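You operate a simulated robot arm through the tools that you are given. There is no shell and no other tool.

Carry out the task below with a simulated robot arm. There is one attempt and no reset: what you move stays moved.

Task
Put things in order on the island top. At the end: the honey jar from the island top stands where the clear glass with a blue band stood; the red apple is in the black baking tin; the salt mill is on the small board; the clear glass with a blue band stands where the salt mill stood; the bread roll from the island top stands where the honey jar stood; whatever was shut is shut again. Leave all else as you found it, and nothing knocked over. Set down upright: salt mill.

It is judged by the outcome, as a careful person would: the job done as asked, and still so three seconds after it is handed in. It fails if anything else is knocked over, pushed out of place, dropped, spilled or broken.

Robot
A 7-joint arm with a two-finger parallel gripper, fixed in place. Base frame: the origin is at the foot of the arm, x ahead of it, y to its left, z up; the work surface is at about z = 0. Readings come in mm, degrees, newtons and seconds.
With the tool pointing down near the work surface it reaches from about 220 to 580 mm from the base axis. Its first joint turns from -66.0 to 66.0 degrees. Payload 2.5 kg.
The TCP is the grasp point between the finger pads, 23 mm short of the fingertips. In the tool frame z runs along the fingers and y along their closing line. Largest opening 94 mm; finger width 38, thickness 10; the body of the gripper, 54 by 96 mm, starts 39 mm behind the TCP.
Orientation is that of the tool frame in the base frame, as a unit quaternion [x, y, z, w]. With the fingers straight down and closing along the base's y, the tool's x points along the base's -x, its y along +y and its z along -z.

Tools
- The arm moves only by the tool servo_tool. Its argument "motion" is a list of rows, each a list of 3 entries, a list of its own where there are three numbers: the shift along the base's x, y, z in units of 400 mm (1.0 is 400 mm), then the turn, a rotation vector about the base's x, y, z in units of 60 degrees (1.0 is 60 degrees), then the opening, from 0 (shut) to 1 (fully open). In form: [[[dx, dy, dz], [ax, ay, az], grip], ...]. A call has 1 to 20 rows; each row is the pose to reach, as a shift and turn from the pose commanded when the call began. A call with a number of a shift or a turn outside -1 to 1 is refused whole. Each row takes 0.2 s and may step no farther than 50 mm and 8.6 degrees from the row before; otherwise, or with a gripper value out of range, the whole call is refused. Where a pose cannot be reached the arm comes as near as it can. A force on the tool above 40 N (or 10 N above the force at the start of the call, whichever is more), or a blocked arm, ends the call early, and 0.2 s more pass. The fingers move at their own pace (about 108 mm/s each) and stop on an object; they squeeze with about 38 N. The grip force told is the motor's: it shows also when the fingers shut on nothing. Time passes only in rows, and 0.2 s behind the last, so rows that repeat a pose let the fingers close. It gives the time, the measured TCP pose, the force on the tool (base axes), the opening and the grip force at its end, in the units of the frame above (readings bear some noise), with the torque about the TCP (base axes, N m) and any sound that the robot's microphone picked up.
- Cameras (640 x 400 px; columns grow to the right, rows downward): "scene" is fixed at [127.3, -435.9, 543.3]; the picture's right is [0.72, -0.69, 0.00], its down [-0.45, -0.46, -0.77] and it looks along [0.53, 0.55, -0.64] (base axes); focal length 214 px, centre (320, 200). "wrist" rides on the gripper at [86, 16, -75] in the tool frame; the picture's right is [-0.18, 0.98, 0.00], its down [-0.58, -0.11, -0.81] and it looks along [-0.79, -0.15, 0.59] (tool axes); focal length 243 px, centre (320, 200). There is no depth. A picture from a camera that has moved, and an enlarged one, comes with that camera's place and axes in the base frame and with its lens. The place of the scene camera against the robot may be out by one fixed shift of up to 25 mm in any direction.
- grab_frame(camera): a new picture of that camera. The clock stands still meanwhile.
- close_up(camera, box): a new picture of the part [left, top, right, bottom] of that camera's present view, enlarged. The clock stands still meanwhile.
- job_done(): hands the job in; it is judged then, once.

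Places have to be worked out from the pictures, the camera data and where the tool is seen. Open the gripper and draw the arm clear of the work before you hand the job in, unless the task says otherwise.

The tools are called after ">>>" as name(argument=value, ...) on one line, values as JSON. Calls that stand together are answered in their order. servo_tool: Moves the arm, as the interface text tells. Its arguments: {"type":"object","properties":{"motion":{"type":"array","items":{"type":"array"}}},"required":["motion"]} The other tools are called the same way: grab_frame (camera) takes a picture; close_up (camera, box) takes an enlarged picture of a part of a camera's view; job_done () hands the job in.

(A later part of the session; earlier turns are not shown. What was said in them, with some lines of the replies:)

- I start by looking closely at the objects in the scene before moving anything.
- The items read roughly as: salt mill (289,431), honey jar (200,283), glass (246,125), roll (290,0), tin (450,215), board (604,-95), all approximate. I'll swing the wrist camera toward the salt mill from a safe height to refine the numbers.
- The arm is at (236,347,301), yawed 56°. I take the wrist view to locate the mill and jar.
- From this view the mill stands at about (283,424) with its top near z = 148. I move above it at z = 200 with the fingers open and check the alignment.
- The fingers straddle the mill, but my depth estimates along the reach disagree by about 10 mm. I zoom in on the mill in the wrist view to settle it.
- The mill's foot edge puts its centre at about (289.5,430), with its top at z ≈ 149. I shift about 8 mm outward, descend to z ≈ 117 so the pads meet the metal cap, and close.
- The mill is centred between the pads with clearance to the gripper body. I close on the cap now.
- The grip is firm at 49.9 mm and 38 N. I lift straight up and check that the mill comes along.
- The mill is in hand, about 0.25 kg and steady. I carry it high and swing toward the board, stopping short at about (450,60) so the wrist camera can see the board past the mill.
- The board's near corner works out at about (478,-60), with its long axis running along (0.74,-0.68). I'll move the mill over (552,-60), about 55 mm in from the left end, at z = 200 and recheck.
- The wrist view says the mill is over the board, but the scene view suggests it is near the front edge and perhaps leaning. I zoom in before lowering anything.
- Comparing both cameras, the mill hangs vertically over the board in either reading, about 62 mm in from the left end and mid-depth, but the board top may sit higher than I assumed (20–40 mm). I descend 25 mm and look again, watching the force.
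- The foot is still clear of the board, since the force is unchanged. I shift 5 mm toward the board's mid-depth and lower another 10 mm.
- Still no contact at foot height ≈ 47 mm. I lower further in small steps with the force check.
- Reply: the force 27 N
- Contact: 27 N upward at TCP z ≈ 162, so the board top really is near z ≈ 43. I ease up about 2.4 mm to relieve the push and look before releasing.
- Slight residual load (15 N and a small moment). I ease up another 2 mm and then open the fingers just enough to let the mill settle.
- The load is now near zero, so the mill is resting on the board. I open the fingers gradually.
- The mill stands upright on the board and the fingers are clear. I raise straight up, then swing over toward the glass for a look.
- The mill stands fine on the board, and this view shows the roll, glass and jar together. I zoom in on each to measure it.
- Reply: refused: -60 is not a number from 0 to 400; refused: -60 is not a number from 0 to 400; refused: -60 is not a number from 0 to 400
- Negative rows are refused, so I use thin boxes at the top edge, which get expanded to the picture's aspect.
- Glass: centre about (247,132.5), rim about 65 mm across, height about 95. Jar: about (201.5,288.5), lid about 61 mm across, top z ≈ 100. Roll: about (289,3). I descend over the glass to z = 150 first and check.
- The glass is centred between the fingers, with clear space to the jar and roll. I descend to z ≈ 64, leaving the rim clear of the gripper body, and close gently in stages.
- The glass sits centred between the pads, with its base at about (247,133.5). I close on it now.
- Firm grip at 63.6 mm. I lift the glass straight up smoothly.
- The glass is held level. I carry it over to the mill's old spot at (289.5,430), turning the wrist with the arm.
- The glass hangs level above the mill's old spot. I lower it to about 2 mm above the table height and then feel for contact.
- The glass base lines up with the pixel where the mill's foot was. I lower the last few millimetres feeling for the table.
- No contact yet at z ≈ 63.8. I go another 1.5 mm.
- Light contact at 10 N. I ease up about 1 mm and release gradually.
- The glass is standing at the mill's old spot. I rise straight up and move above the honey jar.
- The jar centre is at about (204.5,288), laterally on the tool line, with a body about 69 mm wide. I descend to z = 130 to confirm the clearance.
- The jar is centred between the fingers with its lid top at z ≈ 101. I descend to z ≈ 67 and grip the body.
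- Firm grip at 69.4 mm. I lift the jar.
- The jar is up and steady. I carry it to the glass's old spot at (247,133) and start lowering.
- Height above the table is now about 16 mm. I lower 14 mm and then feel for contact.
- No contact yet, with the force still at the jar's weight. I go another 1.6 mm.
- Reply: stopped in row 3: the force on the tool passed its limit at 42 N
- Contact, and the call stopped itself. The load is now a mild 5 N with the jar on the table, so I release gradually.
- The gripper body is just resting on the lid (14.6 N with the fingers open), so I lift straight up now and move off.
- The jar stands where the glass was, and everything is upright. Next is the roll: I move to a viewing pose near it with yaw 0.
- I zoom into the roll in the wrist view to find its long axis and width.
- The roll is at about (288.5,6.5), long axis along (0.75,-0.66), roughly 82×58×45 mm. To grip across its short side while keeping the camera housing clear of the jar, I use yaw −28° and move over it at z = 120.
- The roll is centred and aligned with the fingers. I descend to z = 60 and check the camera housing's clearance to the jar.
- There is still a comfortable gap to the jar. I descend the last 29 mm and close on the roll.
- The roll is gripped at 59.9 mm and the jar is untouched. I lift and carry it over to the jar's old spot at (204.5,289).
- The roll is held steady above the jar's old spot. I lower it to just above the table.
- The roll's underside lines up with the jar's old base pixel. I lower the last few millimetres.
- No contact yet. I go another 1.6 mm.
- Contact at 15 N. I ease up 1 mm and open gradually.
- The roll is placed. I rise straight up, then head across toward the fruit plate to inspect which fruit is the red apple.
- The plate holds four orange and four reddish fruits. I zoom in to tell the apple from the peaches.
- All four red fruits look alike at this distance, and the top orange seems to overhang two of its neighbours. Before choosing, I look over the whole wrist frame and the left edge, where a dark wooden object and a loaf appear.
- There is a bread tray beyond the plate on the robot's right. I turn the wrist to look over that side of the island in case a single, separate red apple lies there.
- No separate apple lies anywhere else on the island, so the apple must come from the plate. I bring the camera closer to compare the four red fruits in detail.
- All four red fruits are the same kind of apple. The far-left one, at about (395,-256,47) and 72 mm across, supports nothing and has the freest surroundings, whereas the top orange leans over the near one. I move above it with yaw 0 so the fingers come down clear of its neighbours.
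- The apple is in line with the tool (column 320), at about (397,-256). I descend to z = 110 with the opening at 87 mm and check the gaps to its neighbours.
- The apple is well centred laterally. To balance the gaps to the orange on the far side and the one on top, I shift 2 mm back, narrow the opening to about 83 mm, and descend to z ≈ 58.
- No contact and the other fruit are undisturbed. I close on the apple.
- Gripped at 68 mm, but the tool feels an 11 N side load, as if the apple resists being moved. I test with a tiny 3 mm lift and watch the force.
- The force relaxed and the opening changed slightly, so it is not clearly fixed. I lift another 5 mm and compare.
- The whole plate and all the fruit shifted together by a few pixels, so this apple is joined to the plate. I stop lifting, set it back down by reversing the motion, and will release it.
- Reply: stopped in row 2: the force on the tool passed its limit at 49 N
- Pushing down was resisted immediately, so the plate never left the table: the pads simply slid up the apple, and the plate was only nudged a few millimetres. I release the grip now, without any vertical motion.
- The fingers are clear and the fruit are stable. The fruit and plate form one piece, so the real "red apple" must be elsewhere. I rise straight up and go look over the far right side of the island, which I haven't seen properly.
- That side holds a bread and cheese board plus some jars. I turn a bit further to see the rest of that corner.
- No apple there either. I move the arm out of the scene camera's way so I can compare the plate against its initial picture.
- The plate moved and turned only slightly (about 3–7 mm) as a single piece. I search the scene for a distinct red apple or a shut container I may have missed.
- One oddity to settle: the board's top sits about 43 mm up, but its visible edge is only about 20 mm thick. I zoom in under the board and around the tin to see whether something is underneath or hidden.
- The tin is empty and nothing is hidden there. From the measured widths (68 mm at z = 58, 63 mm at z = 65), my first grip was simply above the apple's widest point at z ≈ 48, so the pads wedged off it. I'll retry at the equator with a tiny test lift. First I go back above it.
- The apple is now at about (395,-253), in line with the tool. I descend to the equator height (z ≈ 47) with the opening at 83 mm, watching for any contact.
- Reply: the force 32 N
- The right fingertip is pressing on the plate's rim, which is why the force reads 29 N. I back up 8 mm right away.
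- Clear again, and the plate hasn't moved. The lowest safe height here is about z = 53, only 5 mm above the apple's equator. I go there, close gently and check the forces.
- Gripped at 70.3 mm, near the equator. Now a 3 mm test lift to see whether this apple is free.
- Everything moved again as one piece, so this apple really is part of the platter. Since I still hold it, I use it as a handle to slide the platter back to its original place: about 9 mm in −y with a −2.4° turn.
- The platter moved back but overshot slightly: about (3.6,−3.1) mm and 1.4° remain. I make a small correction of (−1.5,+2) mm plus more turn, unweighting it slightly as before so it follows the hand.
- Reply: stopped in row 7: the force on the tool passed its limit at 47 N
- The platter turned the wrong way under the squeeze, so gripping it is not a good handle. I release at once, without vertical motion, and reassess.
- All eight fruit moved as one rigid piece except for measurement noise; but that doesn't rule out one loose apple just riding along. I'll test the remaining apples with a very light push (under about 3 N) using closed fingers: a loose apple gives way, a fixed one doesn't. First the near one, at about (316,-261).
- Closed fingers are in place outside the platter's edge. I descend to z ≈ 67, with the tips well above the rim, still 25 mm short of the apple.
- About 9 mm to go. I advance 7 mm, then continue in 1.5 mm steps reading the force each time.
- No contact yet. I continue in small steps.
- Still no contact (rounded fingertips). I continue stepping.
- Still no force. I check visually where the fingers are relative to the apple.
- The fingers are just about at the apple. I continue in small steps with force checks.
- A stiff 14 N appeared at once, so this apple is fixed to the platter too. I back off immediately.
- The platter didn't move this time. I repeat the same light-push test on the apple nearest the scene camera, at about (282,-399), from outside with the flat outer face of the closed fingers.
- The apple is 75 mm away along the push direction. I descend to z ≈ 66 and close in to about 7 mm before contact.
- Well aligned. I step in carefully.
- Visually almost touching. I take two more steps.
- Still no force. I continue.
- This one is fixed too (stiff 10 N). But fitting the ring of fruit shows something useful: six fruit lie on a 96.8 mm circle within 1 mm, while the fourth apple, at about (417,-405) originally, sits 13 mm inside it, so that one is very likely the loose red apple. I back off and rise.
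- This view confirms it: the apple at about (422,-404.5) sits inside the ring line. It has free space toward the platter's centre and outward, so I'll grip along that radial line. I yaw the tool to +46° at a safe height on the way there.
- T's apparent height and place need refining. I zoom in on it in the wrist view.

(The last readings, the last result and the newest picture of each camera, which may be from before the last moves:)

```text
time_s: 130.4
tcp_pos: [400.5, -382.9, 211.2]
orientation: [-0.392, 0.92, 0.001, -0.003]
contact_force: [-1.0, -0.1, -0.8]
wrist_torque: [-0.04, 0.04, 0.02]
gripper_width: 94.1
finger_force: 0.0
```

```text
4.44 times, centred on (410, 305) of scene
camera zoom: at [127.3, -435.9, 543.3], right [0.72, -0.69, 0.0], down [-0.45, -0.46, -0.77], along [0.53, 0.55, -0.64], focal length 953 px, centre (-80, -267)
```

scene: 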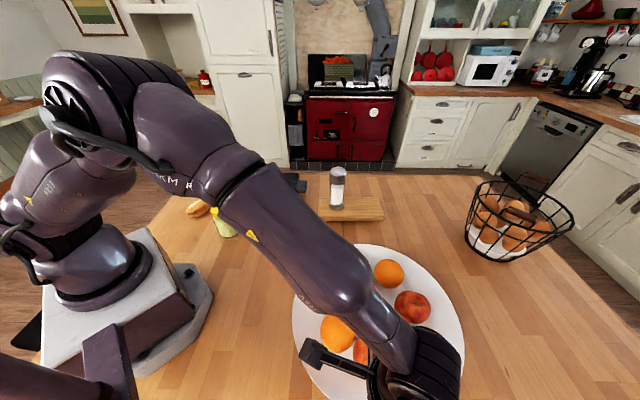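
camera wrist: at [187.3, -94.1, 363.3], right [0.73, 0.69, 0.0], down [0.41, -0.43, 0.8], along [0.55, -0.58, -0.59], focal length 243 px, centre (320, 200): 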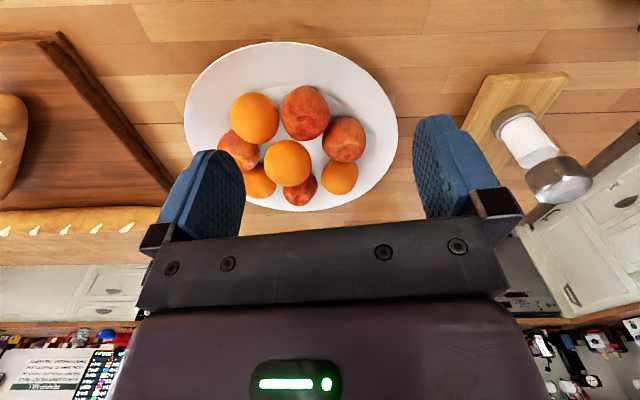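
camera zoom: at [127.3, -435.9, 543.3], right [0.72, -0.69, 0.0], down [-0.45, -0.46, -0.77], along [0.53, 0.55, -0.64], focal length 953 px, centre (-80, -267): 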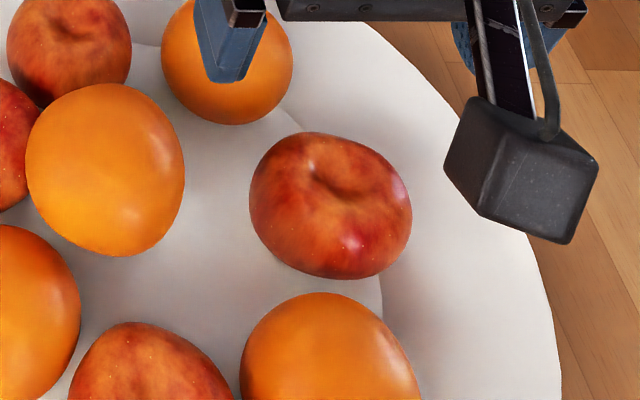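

T is at about (427,-407,46), at the very edge of reach. I tilt the tool 10° so the fingertips lean outward (which also keeps the outer fingertip above the platter's rim) and move above it at z = 150.

>>> servo_tool(motion=[[[0.01, -0.01, 0], [-0.029, -0.03, 0], 1], [[0.025, -0.025, -0.02], [-0.058, -0.06, 0], 1], [[0.04, -0.04, -0.05], [-0.087, -0.09, 0], 1], [[0.055, -0.05, -0.09], [-0.115, -0.12, 0], 1], [[0.064, -0.058, -0.13], [-0.115, -0.12, 0], 1], [[0.064, -0.058, -0.15], [-0.115, -0.12, 0], 1], [[0.064, -0.058, -0.15], [-0.115, -0.12, 0], 1]])

>>> close_up(camera="wrist", box=[0, 0, 640, 60])

>>> close_up(camera="scene", box=[340, 230, 480, 350])

```text
time_s: 132.0
tcp_pos: [423.8, -406.4, 150.9]
orientation: [-0.39, 0.917, -0.079, 0.032]
contact_force: [-1.2, 0.1, 0.5]
wrist_torque: [-0.02, -0.01, -0.01]
gripper_width: 94.4
finger_force: 0.0
```

```text
1.00 times, centred on (320, 30) of wrist (not enlarged: the box is as wide or as high as the picture)
camera zoom: at [344.2, -450.2, 221.4], right [-0.57, 0.8, -0.17], down [0.38, 0.44, 0.81], along [0.73, 0.4, -0.56], focal length 243 px, centre (320, 370)
```

zoom: 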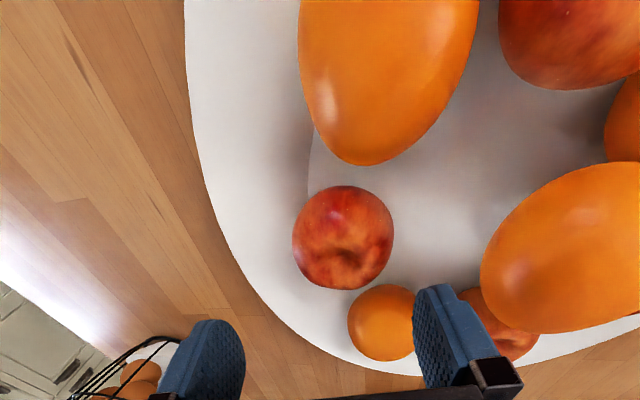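

```text
3.33 times, centred on (410, 290) of scene
camera zoom: at [127.3, -435.9, 543.3], right [0.72, -0.69, 0.0], down [-0.45, -0.46, -0.77], along [0.53, 0.55, -0.64], focal length 715 px, centre (20, -100)
```

zoom: 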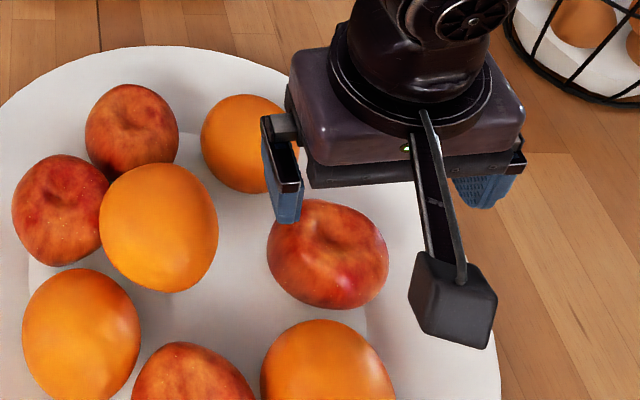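

The tilt works and the apple is almost directly below. I descend to z = 95 and compare the commanded and actual positions for any reach shortfall.

>>> servo_tool(motion=[[[0.002, -0.002, -0.04], [0, 0, 0], 1], [[0.004, -0.004, -0.08], [0, 0, 0], 1], [[0.005, -0.005, -0.12], [0, 0, 0], 1], [[0.005, -0.005, -0.14], [0, 0, 0], 1], [[0.005, -0.005, -0.14], [0, 0, 0], 1]])

>>> close_up(camera="wrist", box=[0, 0, 640, 120])

>>> close_up(camera="scene", box=[340, 230, 480, 350])

```text
time_s: 133.2
tcp_pos: [427.0, -408.1, 92.9]
orientation: [-0.39, 0.917, -0.079, 0.032]
contact_force: [0.0, -0.5, -0.4]
wrist_torque: [0.0, 0.0, -0.01]
gripper_width: 93.9
finger_force: 0.0
```

```text
1.00 times, centred on (320, 60) of wrist (not enlarged: the box is as wide or as high as the picture)
camera zoom: at [346.7, -452.2, 164.0], right [-0.57, 0.8, -0.17], down [0.38, 0.44, 0.81], along [0.73, 0.4, -0.56], focal length 243 px, centre (320, 340)
```

zoom: 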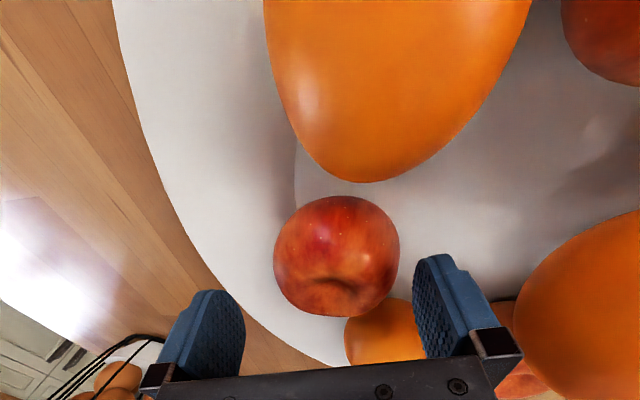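

```text
3.33 times, centred on (410, 290) of scene
camera zoom: at [127.3, -435.9, 543.3], right [0.72, -0.69, 0.0], down [-0.45, -0.46, -0.77], along [0.53, 0.55, -0.64], focal length 715 px, centre (20, -100)
```

zoom: 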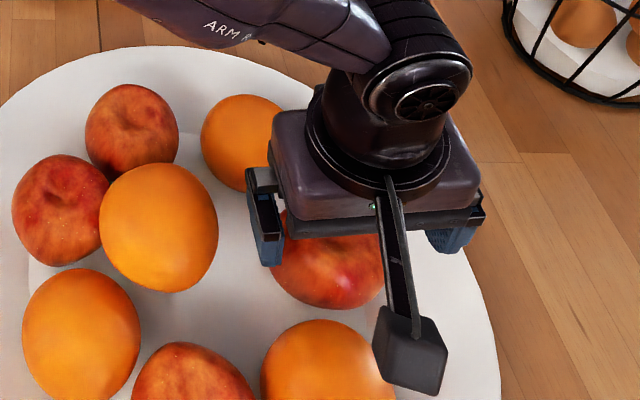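

The reach is fine. The apple is centred at about (425,-410,45) between the fingers, with no neighbours in the way. I shift (−2,−2) mm and descend in two stages.

>>> servo_tool(motion=[[[-0.005, -0.005, -0.025], [0, 0, 0], 1], [[-0.005, -0.005, -0.05], [0, 0, 0], 1], [[-0.005, -0.005, -0.075], [0, 0, 0], 1], [[-0.005, -0.005, -0.075], [0, 0, 0], 1]])

>>> close_up(camera="wrist", box=[0, 0, 640, 200])

>>> close_up(camera="scene", box=[340, 230, 480, 350])

```text
time_s: 134.2
tcp_pos: [426.3, -409.8, 64.1]
orientation: [-0.39, 0.917, -0.079, 0.032]
contact_force: [-0.3, -0.4, 0.6]
wrist_torque: [0.0, 0.0, 0.01]
gripper_width: 93.6
finger_force: 0.0
```

```text
1.00 times, centred on (320, 100) of wrist (not enlarged: the box is as wide or as high as the picture)
camera zoom: at [345.3, -454.4, 135.0], right [-0.57, 0.8, -0.17], down [0.38, 0.44, 0.81], along [0.73, 0.4, -0.56], focal length 243 px, centre (320, 300)
```

zoom: 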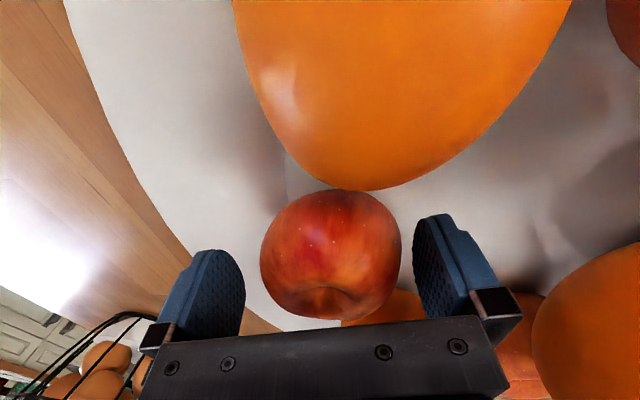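

```text
3.33 times, centred on (410, 290) of scene
camera zoom: at [127.3, -435.9, 543.3], right [0.72, -0.69, 0.0], down [-0.45, -0.46, -0.77], along [0.53, 0.55, -0.64], focal length 715 px, centre (20, -100)
```

zoom: 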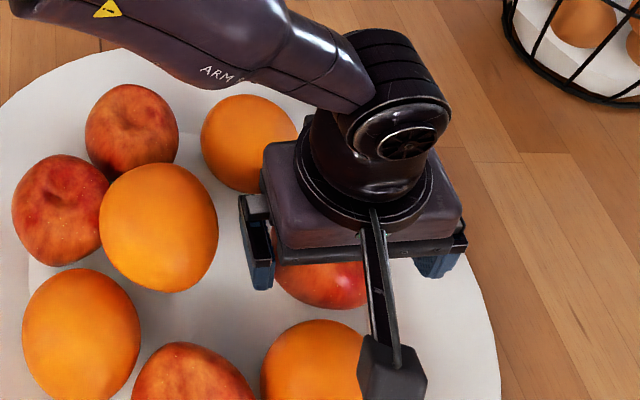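

The apple is nicely centred between the pads. I descend the last 16 mm slowly.

>>> servo_tool(motion=[[[0, 0, -0.012], [0, 0, 0], 1], [[0, 0, -0.024], [0, 0, 0], 1], [[0, 0, -0.034], [0, 0, 0], 1], [[0, 0, -0.04], [0, 0, 0], 1], [[0, 0, -0.04], [0, 0, 0], 1]])

>>> close_up(camera="wrist", box=[0, 0, 640, 200])

```text
time_s: 135.4
tcp_pos: [424.9, -410.3, 48.5]
orientation: [-0.391, 0.917, -0.08, 0.032]
contact_force: [0.1, -0.3, -1.2]
wrist_torque: [0.0, -0.01, 0.02]
gripper_width: 94.5
finger_force: 0.0
```

```text
1.00 times, centred on (320, 100) of wrist (not enlarged: the box is as wide or as high as the picture)
camera zoom: at [344.9, -453.9, 119.4], right [-0.57, 0.8, -0.17], down [0.38, 0.44, 0.81], along [0.73, 0.4, -0.56], focal length 243 px, centre (320, 300)
```

zoom: 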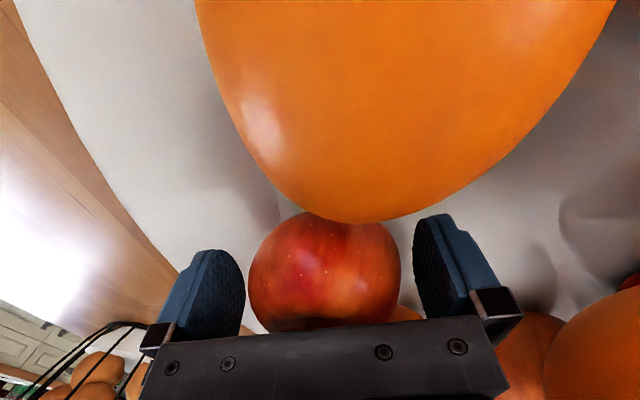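

No contact and all clear. I close gradually and watch for side loads.

>>> servo_tool(motion=[[[0, 0, 0], [0, 0, 0], 0.9], [[0, 0, 0], [0, 0, 0], 0.84], [[0, 0, 0], [0, 0, 0], 0.79], [[0, 0, 0], [0, 0, 0], 0.75], [[0, 0, 0], [0, 0, 0], 0.7], [[0, 0, 0], [0, 0, 0], 0.66], [[0, 0, 0], [0, 0, 0], 0.66]])

>>> close_up(camera="wrist", box=[0, 0, 640, 200])

>>> close_up(camera="scene", box=[340, 230, 480, 350])

```text
time_s: 137.0
tcp_pos: [424.0, -410.4, 48.5]
orientation: [-0.39, 0.917, -0.079, 0.032]
contact_force: [0.7, -0.5, 0.0]
wrist_torque: [-0.03, 0.0, 0.0]
gripper_width: 71.7
finger_force: 37.8
```

```text
1.00 times, centred on (320, 100) of wrist (not enlarged: the box is as wide or as high as the picture)
camera zoom: at [344.9, -453.9, 119.4], right [-0.57, 0.8, -0.17], down [0.38, 0.44, 0.81], along [0.73, 0.4, -0.56], focal length 243 px, centre (320, 300)
```

zoom: 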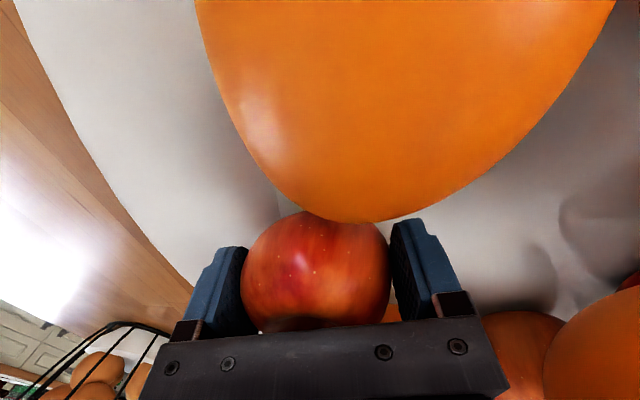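

```text
3.33 times, centred on (410, 290) of scene
camera zoom: at [127.3, -435.9, 543.3], right [0.72, -0.69, 0.0], down [-0.45, -0.46, -0.77], along [0.53, 0.55, -0.64], focal length 715 px, centre (20, -100)
```

zoom: 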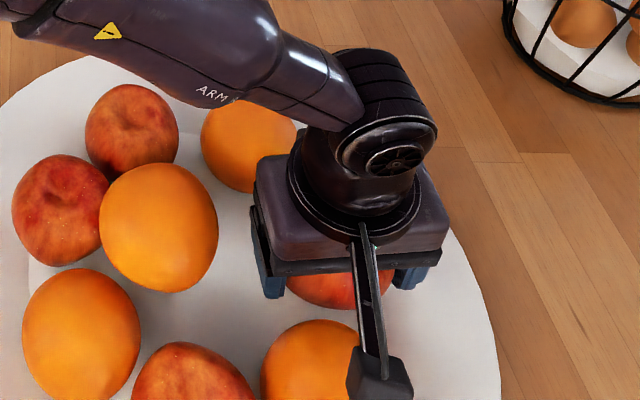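

The grip closed at 71.7 mm with no side load, and the apple shifted slightly on its own while everything else stayed still, so this is the loose red apple. I test lift it.

>>> servo_tool(motion=[[[0, 0, 0.006], [0, 0, 0], 0.6], [[0, 0, 0.015], [0, 0, 0], 0.6], [[0, 0, 0.025], [0, 0, 0], 0.6], [[0, 0, 0.025], [0, 0, 0], 0.6]])

>>> close_up(camera="wrist", box=[0, 0, 640, 200])

>>> close_up(camera="scene", box=[340, 230, 480, 350])

```text
time_s: 138.0
tcp_pos: [425.2, -410.8, 59.3]
orientation: [-0.39, 0.917, -0.079, 0.032]
contact_force: [0.7, -0.8, -1.3]
wrist_torque: [-0.02, 0.02, 0.0]
gripper_width: 71.4
finger_force: 38.4
```

```text
1.00 times, centred on (320, 100) of wrist (not enlarged: the box is as wide or as high as the picture)
camera zoom: at [344.5, -454.6, 129.4], right [-0.57, 0.8, -0.17], down [0.38, 0.44, 0.81], along [0.73, 0.4, -0.56], focal length 243 px, centre (320, 300)
```

zoom: 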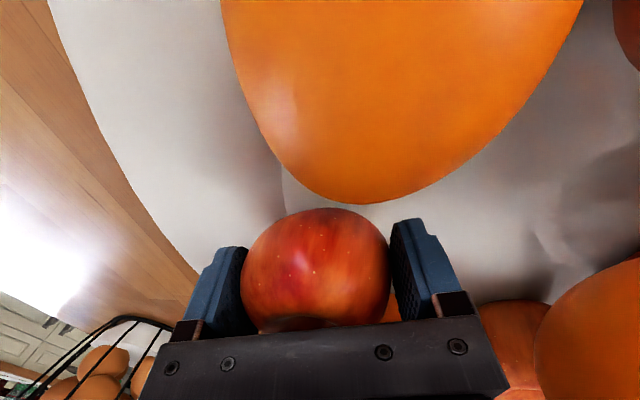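

```text
3.33 times, centred on (410, 290) of scene
camera zoom: at [127.3, -435.9, 543.3], right [0.72, -0.69, 0.0], down [-0.45, -0.46, -0.77], along [0.53, 0.55, -0.64], focal length 715 px, centre (20, -100)
```

zoom: 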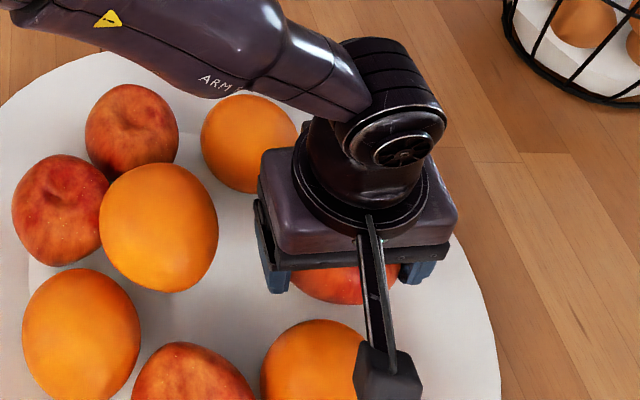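

The apple is free and lifts cleanly; the platter stays put. I raise it straight up.

>>> servo_tool(motion=[[[0, 0, 0.06], [0, 0, 0], 0.6], [[0, 0, 0.13], [0, 0, 0], 0.6], [[0, 0, 0.21], [0, 0, 0], 0.6], [[-0.01, 0.01, 0.3], [0, 0, 0], 0.6], [[-0.03, 0.03, 0.39], [0, 0, 0], 0.6], [[-0.05, 0.06, 0.47], [0.03, 0.03, 0], 0.6], [[-0.05, 0.12, 0.5], [0.058, 0.06, 0], 0.6], [[-0.04, 0.2, 0.5], [0.087, 0.09, 0], 0.6], [[-0.03, 0.29, 0.5], [0.115, 0.12, 0], 0.6], [[-0.02, 0.38, 0.5], [0.115, 0.12, 0], 0.6], [[-0.01, 0.47, 0.5], [0.115, 0.12, 0], 0.6], [[0, 0.56, 0.5], [0.115, 0.12, 0], 0.6], [[0.01, 0.65, 0.5], [0.115, 0.12, 0], 0.6], [[0.02, 0.74, 0.5], [0.115, 0.12, 0], 0.6], [[0.02, 0.8, 0.5], [0.115, 0.12, 0], 0.6], [[0.02, 0.8, 0.5], [0.115, 0.12, 0], 0.6]])

>>> grab_frame(camera="scene")

>>> close_up(camera="wrist", box=[0, 0, 640, 160])

```text
time_s: 141.4
tcp_pos: [432.0, -90.0, 260.7]
orientation: [-0.391, 0.92, 0.001, -0.002]
contact_force: [0.4, -0.5, -0.8]
wrist_torque: [0.0, 0.02, -0.02]
gripper_width: 71.2
finger_force: 37.9
```

```text
taken
```

scene: 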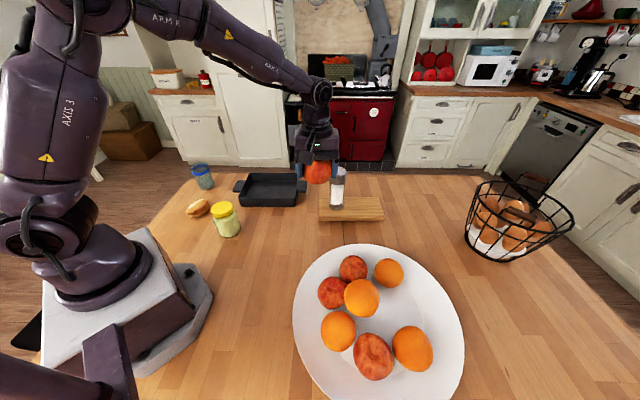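

```text
1.00 times, centred on (320, 80) of wrist (not enlarged: the box is as wide or as high as the picture)
camera zoom: at [361.2, -143.9, 335.0], right [-0.58, 0.81, 0.0], down [0.49, 0.34, 0.8], along [0.65, 0.47, -0.59], focal length 243 px, centre (320, 320)
```

zoom: 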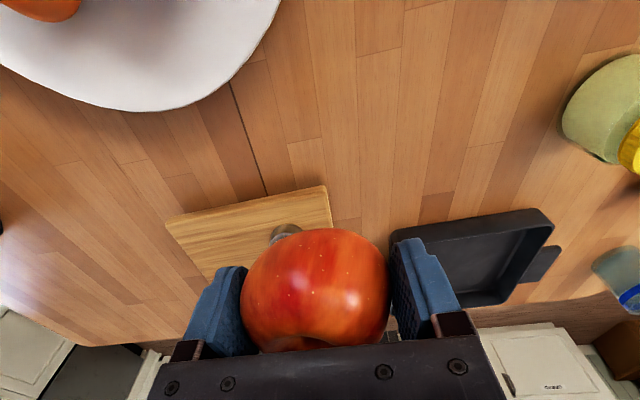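

The apple is securely in hand. I carry it over the tin at about (453,200).

>>> servo_tool(motion=[[[0.005, 0.08, 0], [0, 0, 0], 0.6], [[0.011, 0.17, 0], [0, 0, 0], 0.6], [[0.016, 0.26, 0], [0, 0, 0], 0.6], [[0.022, 0.35, 0], [0, 0, 0], 0.6], [[0.027, 0.44, 0], [0, 0, 0], 0.6], [[0.033, 0.53, 0], [0, 0, 0], 0.6], [[0.038, 0.62, 0], [0, 0, 0], 0.6], [[0.043, 0.69, 0], [0, 0, 0], 0.6], [[0.045, 0.7275, 0], [0, 0, 0], 0.6], [[0.045, 0.7275, 0], [0, 0, 0], 0.6]])

>>> close_up(camera="wrist", box=[0, 0, 640, 60])

>>> close_up(camera="scene", box=[200, 110, 340, 230])

```text
time_s: 143.6
tcp_pos: [450.1, 200.8, 258.6]
orientation: [-0.391, 0.92, 0.0, -0.002]
contact_force: [0.3, -0.5, -1.3]
wrist_torque: [-0.01, 0.04, 0.0]
gripper_width: 70.9
finger_force: 37.9
```

```text
1.00 times, centred on (320, 30) of wrist (not enlarged: the box is as wide or as high as the picture)
camera zoom: at [378.3, 148.1, 333.4], right [-0.58, 0.81, 0.0], down [0.49, 0.34, 0.8], along [0.65, 0.47, -0.59], focal length 243 px, centre (320, 370)
```

zoom: 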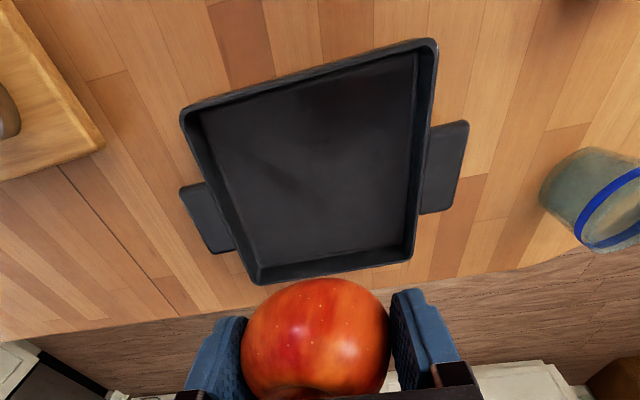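

```text
3.33 times, centred on (270, 170) of scene
camera zoom: at [127.4, -435.9, 543.3], right [0.72, -0.69, 0.0], down [-0.45, -0.46, -0.77], along [0.53, 0.55, -0.64], focal length 715 px, centre (487, 300)
```

zoom: 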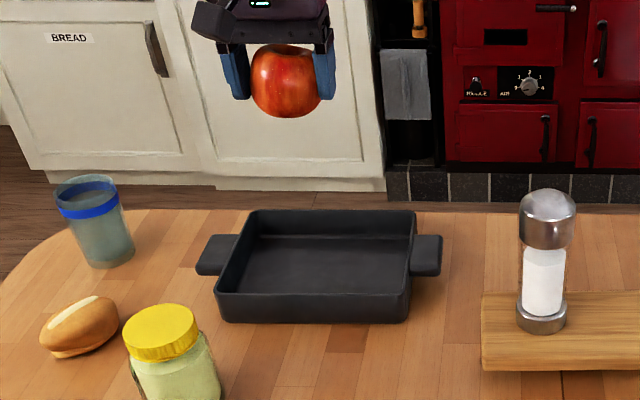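

The tin is centred at about (457,201), right under the hand. I descend into it.

>>> servo_tool(motion=[[[0.008, 0, -0.08], [0, 0, 0], 0.6], [[0.008, 0, -0.18], [0, 0, 0], 0.6], [[0.008, 0, -0.28], [0, 0, 0], 0.6], [[0.008, 0, -0.38], [0, 0, 0], 0.6], [[0.008, 0, -0.46], [0, 0, 0], 0.6], [[0.008, 0, -0.5], [0, 0, 0], 0.6], [[0.008, 0, -0.5], [0, 0, 0], 0.6]])

>>> close_up(camera="scene", box=[200, 110, 340, 230])

>>> close_up(camera="wrist", box=[0, 0, 640, 160])

```text
time_s: 145.2
tcp_pos: [454.6, 199.8, 58.1]
orientation: [-0.391, 0.92, 0.001, -0.002]
contact_force: [0.9, 0.0, -1.2]
wrist_torque: [0.02, 0.0, -0.04]
gripper_width: 71.0
finger_force: 38.1
```

```text
3.33 times, centred on (270, 170) of scene
camera zoom: at [127.4, -435.9, 543.3], right [0.72, -0.69, 0.0], down [-0.45, -0.46, -0.77], along [0.53, 0.55, -0.64], focal length 715 px, centre (487, 300)
```

zoom: 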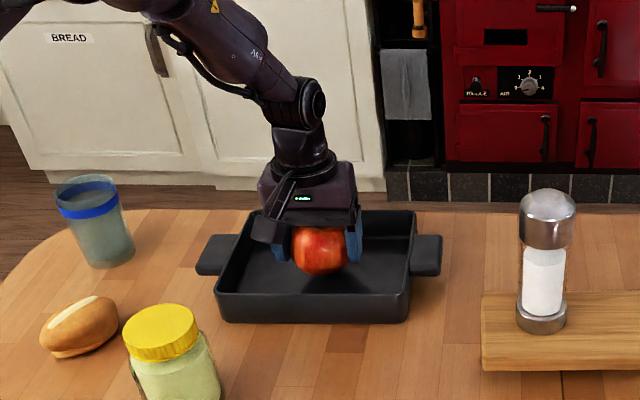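

```text
1.00 times, centred on (320, 80) of wrist (not enlarged: the box is as wide or as high as the picture)
camera zoom: at [382.7, 147.5, 133.8], right [-0.58, 0.81, 0.0], down [0.48, 0.34, 0.8], along [0.65, 0.47, -0.59], focal length 243 px, centre (320, 320)
```

zoom: 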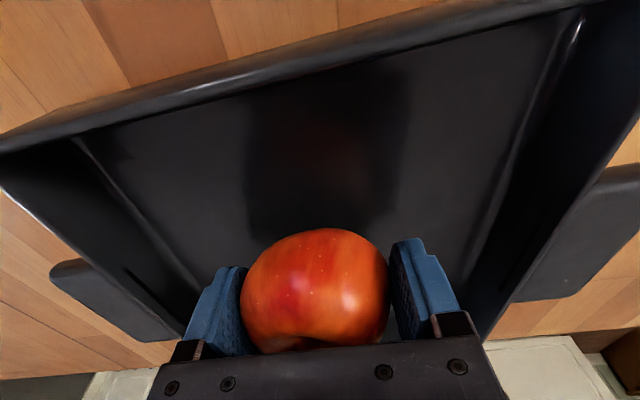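

The apple hangs inside the tin. I lower it toward the floor in steps.

>>> servo_tool(motion=[[[0, 0, -0.01], [0, 0, 0], 0.6], [[0, 0, -0.02], [0, 0, 0], 0.6], [[0, 0, -0.02], [0, 0, 0], 0.6]])

>>> servo_tool(motion=[[[0, 0, -0.004], [0, 0, 0], 0.6], [[0, 0, -0.0075], [0, 0, 0], 0.6], [[0, 0, -0.0075], [0, 0, 0], 0.6]])

```text
time_s: 146.0
tcp_pos: [453.6, 200.2, 51.3]
orientation: [-0.391, 0.92, 0.001, -0.002]
contact_force: [-1.6, -1.2, 2.6]
wrist_torque: [-0.04, 0.02, 0.02]
gripper_width: 70.7
finger_force: 38.2
```

```text
time_s: 146.8
tcp_pos: [456.7, 200.9, 49.7]
orientation: [-0.392, 0.92, 0.0, 0.001]
contact_force: [-1.0, -6.5, 24.4]
wrist_torque: [-0.31, -0.24, -0.07]
gripper_width: 69.7
finger_force: 37.7
```

The apple touches the tin's floor (24 N). I ease up 2.5 mm and open gently.

>>> servo_tool(motion=[[[0, 0, 0.004], [0, 0, 0], 0.6], [[0, 0, 0.0065], [0, 0, 0], 0.6], [[0, 0, 0.0065], [0, 0, 0], 0.6]])

>>> servo_tool(motion=[[[0, 0, 0], [0, 0, 0], 0.76], [[0, 0, 0], [0, 0, 0], 0.78], [[0, 0, 0], [0, 0, 0], 0.82], [[0, 0, 0], [0, 0, 0], 0.88], [[0, 0, 0], [0, 0, 0], 0.93], [[0, 0, 0], [0, 0, 0], 0.93]])

>>> close_up(camera="scene", box=[200, 110, 340, 230])

>>> close_up(camera="wrist", box=[0, 0, 640, 160])

```text
time_s: 147.6
tcp_pos: [453.6, 201.6, 49.0]
orientation: [-0.392, 0.92, 0.001, -0.002]
contact_force: [5.4, -1.2, 9.5]
wrist_torque: [-0.04, -0.33, -0.01]
gripper_width: 70.3
finger_force: 37.8
```

```text
time_s: 149.0
tcp_pos: [453.4, 202.3, 50.4]
orientation: [-0.391, 0.92, 0.0, -0.003]
contact_force: [-0.5, -0.3, -0.3]
wrist_torque: [0.01, 0.02, -0.04]
gripper_width: 87.9
finger_force: 0.2
```

```text
3.33 times, centred on (270, 170) of scene
camera zoom: at [127.3, -435.9, 543.3], right [0.72, -0.69, 0.0], down [-0.45, -0.46, -0.77], along [0.53, 0.55, -0.64], focal length 715 px, centre (487, 300)
```

zoom: 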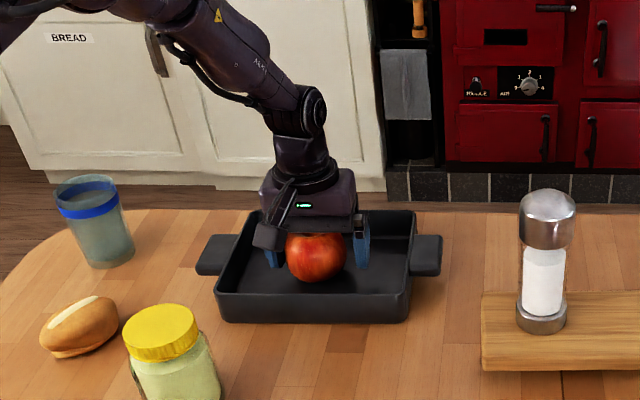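

```text
1.00 times, centred on (320, 80) of wrist (not enlarged: the box is as wide or as high as the picture)
camera zoom: at [382.9, 148.4, 124.7], right [-0.58, 0.81, 0.0], down [0.49, 0.34, 0.8], along [0.65, 0.47, -0.59], focal length 243 px, centre (320, 320)
```

zoom: 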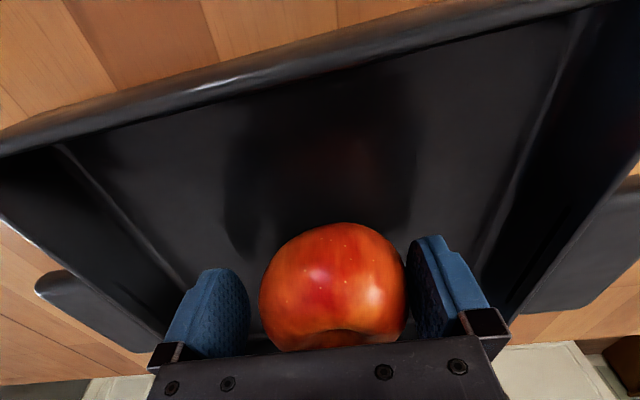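

The apple rests in the tin. I let it settle briefly, then rise straight up.

>>> servo_tool(motion=[[[0, 0, 0], [0, 0, 0], 0.97], [[0, 0, 0], [0, 0, 0], 0.97], [[0, 0, 0.03], [0, 0, 0], 0.97], [[0, 0, 0.09], [0, 0, 0], 0.97], [[0, 0, 0.17], [0, 0, 0], 0.97], [[0, 0, 0.27], [0, 0, 0], 0.97], [[0, 0, 0.37], [0, 0, 0], 1], [[0, 0, 0.47], [0, 0, 0], 1], [[0, 0, 0.56], [0, 0, 0], 1], [[0, 0, 0.56], [0, 0, 0], 1]])

>>> grab_frame(camera="scene")

>>> close_up(camera="wrist", box=[0, 0, 640, 60])

>>> close_up(camera="scene", box=[170, 150, 400, 250])

>>> close_up(camera="scene", box=[280, 230, 480, 400])

```text
time_s: 151.2
tcp_pos: [456.5, 201.8, 273.2]
orientation: [-0.391, 0.92, 0.001, -0.002]
contact_force: [-0.4, 0.4, 0.8]
wrist_torque: [-0.05, 0.02, 0.0]
gripper_width: 93.9
finger_force: 0.1
```

```text
taken
```

scene: 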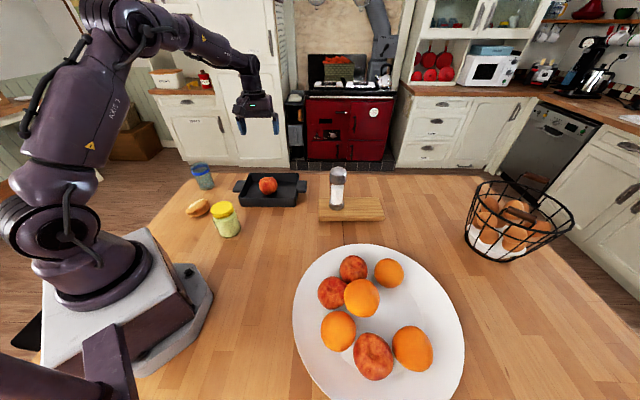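

```text
1.00 times, centred on (320, 30) of wrist (not enlarged: the box is as wide or as high as the picture)
camera zoom: at [383.9, 148.9, 347.6], right [-0.58, 0.81, 0.0], down [0.49, 0.34, 0.8], along [0.65, 0.47, -0.59], focal length 243 px, centre (320, 370)
```

zoom: 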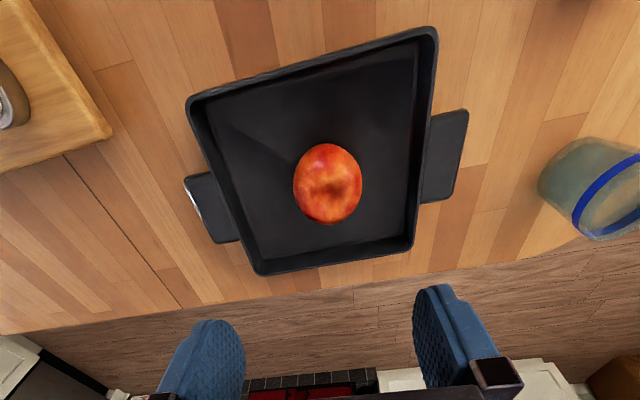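

```text
2.78 times, centred on (285, 200) of scene
camera zoom: at [127.3, -435.9, 543.3], right [0.72, -0.69, 0.0], down [-0.45, -0.46, -0.77], along [0.53, 0.55, -0.64], focal length 597 px, centre (417, 200)
```

zoom: 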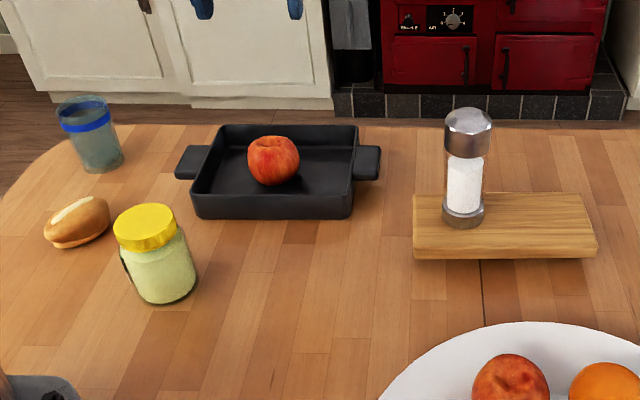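

```text
2.35 times, centred on (380, 315) of scene
camera zoom: at [127.3, -435.9, 543.3], right [0.72, -0.69, 0.0], down [-0.45, -0.46, -0.77], along [0.53, 0.55, -0.64], focal length 505 px, centre (179, -71)
```

zoom: 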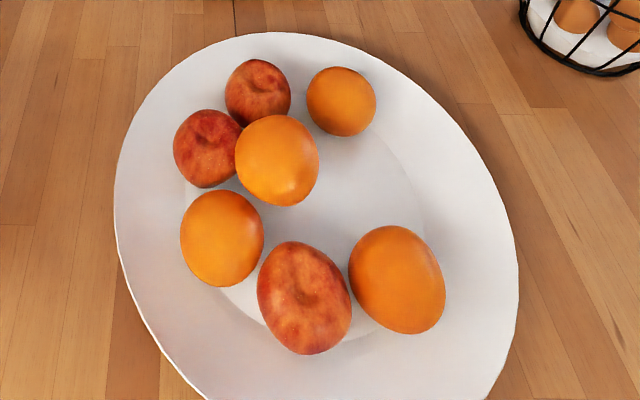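

Every goal is in place: apple in the tin, mill on the board, glass, jar and roll at their spots. The platter is within about 5 mm of where it was, and more handling would risk making that worse. I retract the arm to its clear starting pose.

>>> servo_tool(motion=[[[-0.02, 0, 0.06], [0, 0, -0.1], 1], [[-0.07, -0.005, 0.12], [0, 0, -0.21], 1], [[-0.13, -0.01, 0.18], [0, 0, -0.32], 1], [[-0.19, -0.015, 0.23], [0, 0, -0.43], 1], [[-0.25, -0.02, 0.26], [0, 0, -0.54], 1], [[-0.31, -0.03, 0.275], [0, 0, -0.65], 1], [[-0.37, -0.037, 0.278], [0, 0, -0.74], 1], [[-0.39, -0.037, 0.278], [0, 0, -0.77], 1], [[-0.39, -0.037, 0.278], [0, 0, -0.77], 1], [[-0.39, -0.037, 0.278], [0, 0, -0.77], 1]])

>>> grab_frame(camera="scene")

>>> close_up(camera="scene", box=[160, 140, 400, 290])

>>> close_up(camera="wrist", box=[0, 0, 640, 260])

```text
time_s: 153.4
tcp_pos: [298.1, 185.3, 383.6]
orientation: [0.001, 1.0, 0.002, -0.001]
contact_force: [-0.6, -0.4, -0.2]
wrist_torque: [0.01, 0.0, 0.0]
gripper_width: 93.9
finger_force: 0.0
```

```text
taken
```

scene: 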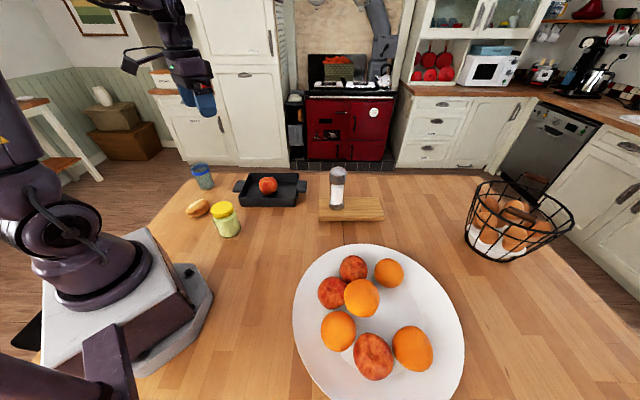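

```text
2.67 times, centred on (280, 215) of scene
camera zoom: at [127.3, -435.9, 543.3], right [0.72, -0.69, 0.0], down [-0.45, -0.46, -0.77], along [0.53, 0.55, -0.64], focal length 572 px, centre (427, 160)
```

zoom: 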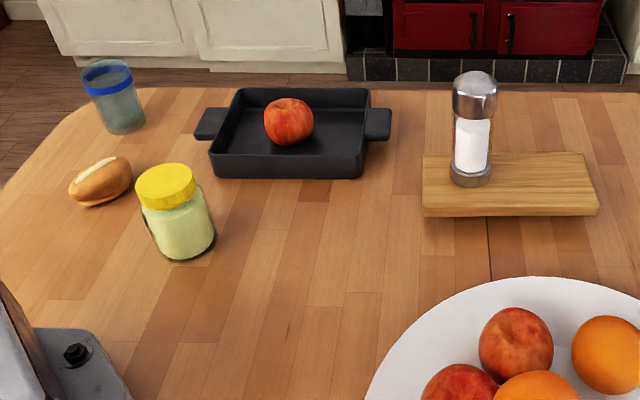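

```text
1.00 times, centred on (320, 130) of wrist (not enlarged: the box is as wide or as high as the picture)
camera zoom: at [211.7, 200.2, 458.4], right [0.19, 0.98, 0.0], down [0.58, -0.11, 0.8], along [0.79, -0.15, -0.59], focal length 243 px, centre (320, 270)
```

zoom: 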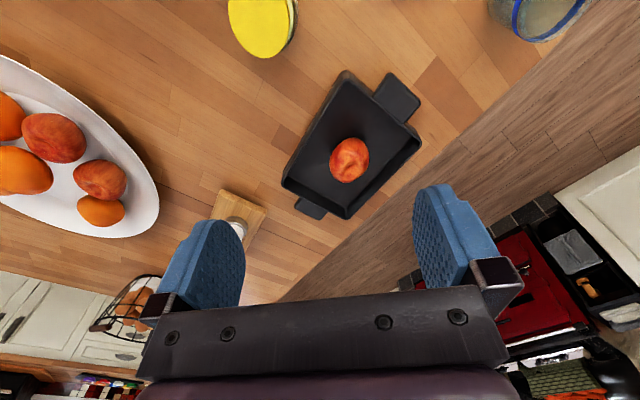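

The final check shows everything in place. The glass stands where the mill was, the roll where the jar was, and the jar where the glass was. The mill is upright on the board, the apple is in the tin, and the tin and board haven't moved. The arm is clear with the gripper open, so I hand the job in.

>>> job_done()

```text
The job is handed in.
```

I handed the job in with every item where you asked, but I nudged the fruit platter while looking for the loose apple. It now sits about 5 mm off its original place and is turned about 3°.

- **Salt mill:** upright on the small board.
- **Clear glass with the blue band:** where the salt mill stood, within a few millimetres.
- **Honey jar:** where the glass stood.
- **Bread roll:** where the honey jar stood.
- **Red apple:** in the black baking tin.
- **Shut things:** I opened nothing, so nothing needed shutting again.

**Platter:** at least three of the four red apples on it are fixed to the plate. I gripped one and pushed two others before finding the loose one, and the gripping shifted the platter. I tried to slide it back, but the grip turned it instead, so I stopped rather than make it worse. Nothing on it fell.

The other items I compared, including the tin and board, have not moved in the pictures. Nothing was knocked over, and the arm is drawn clear with the gripper open.
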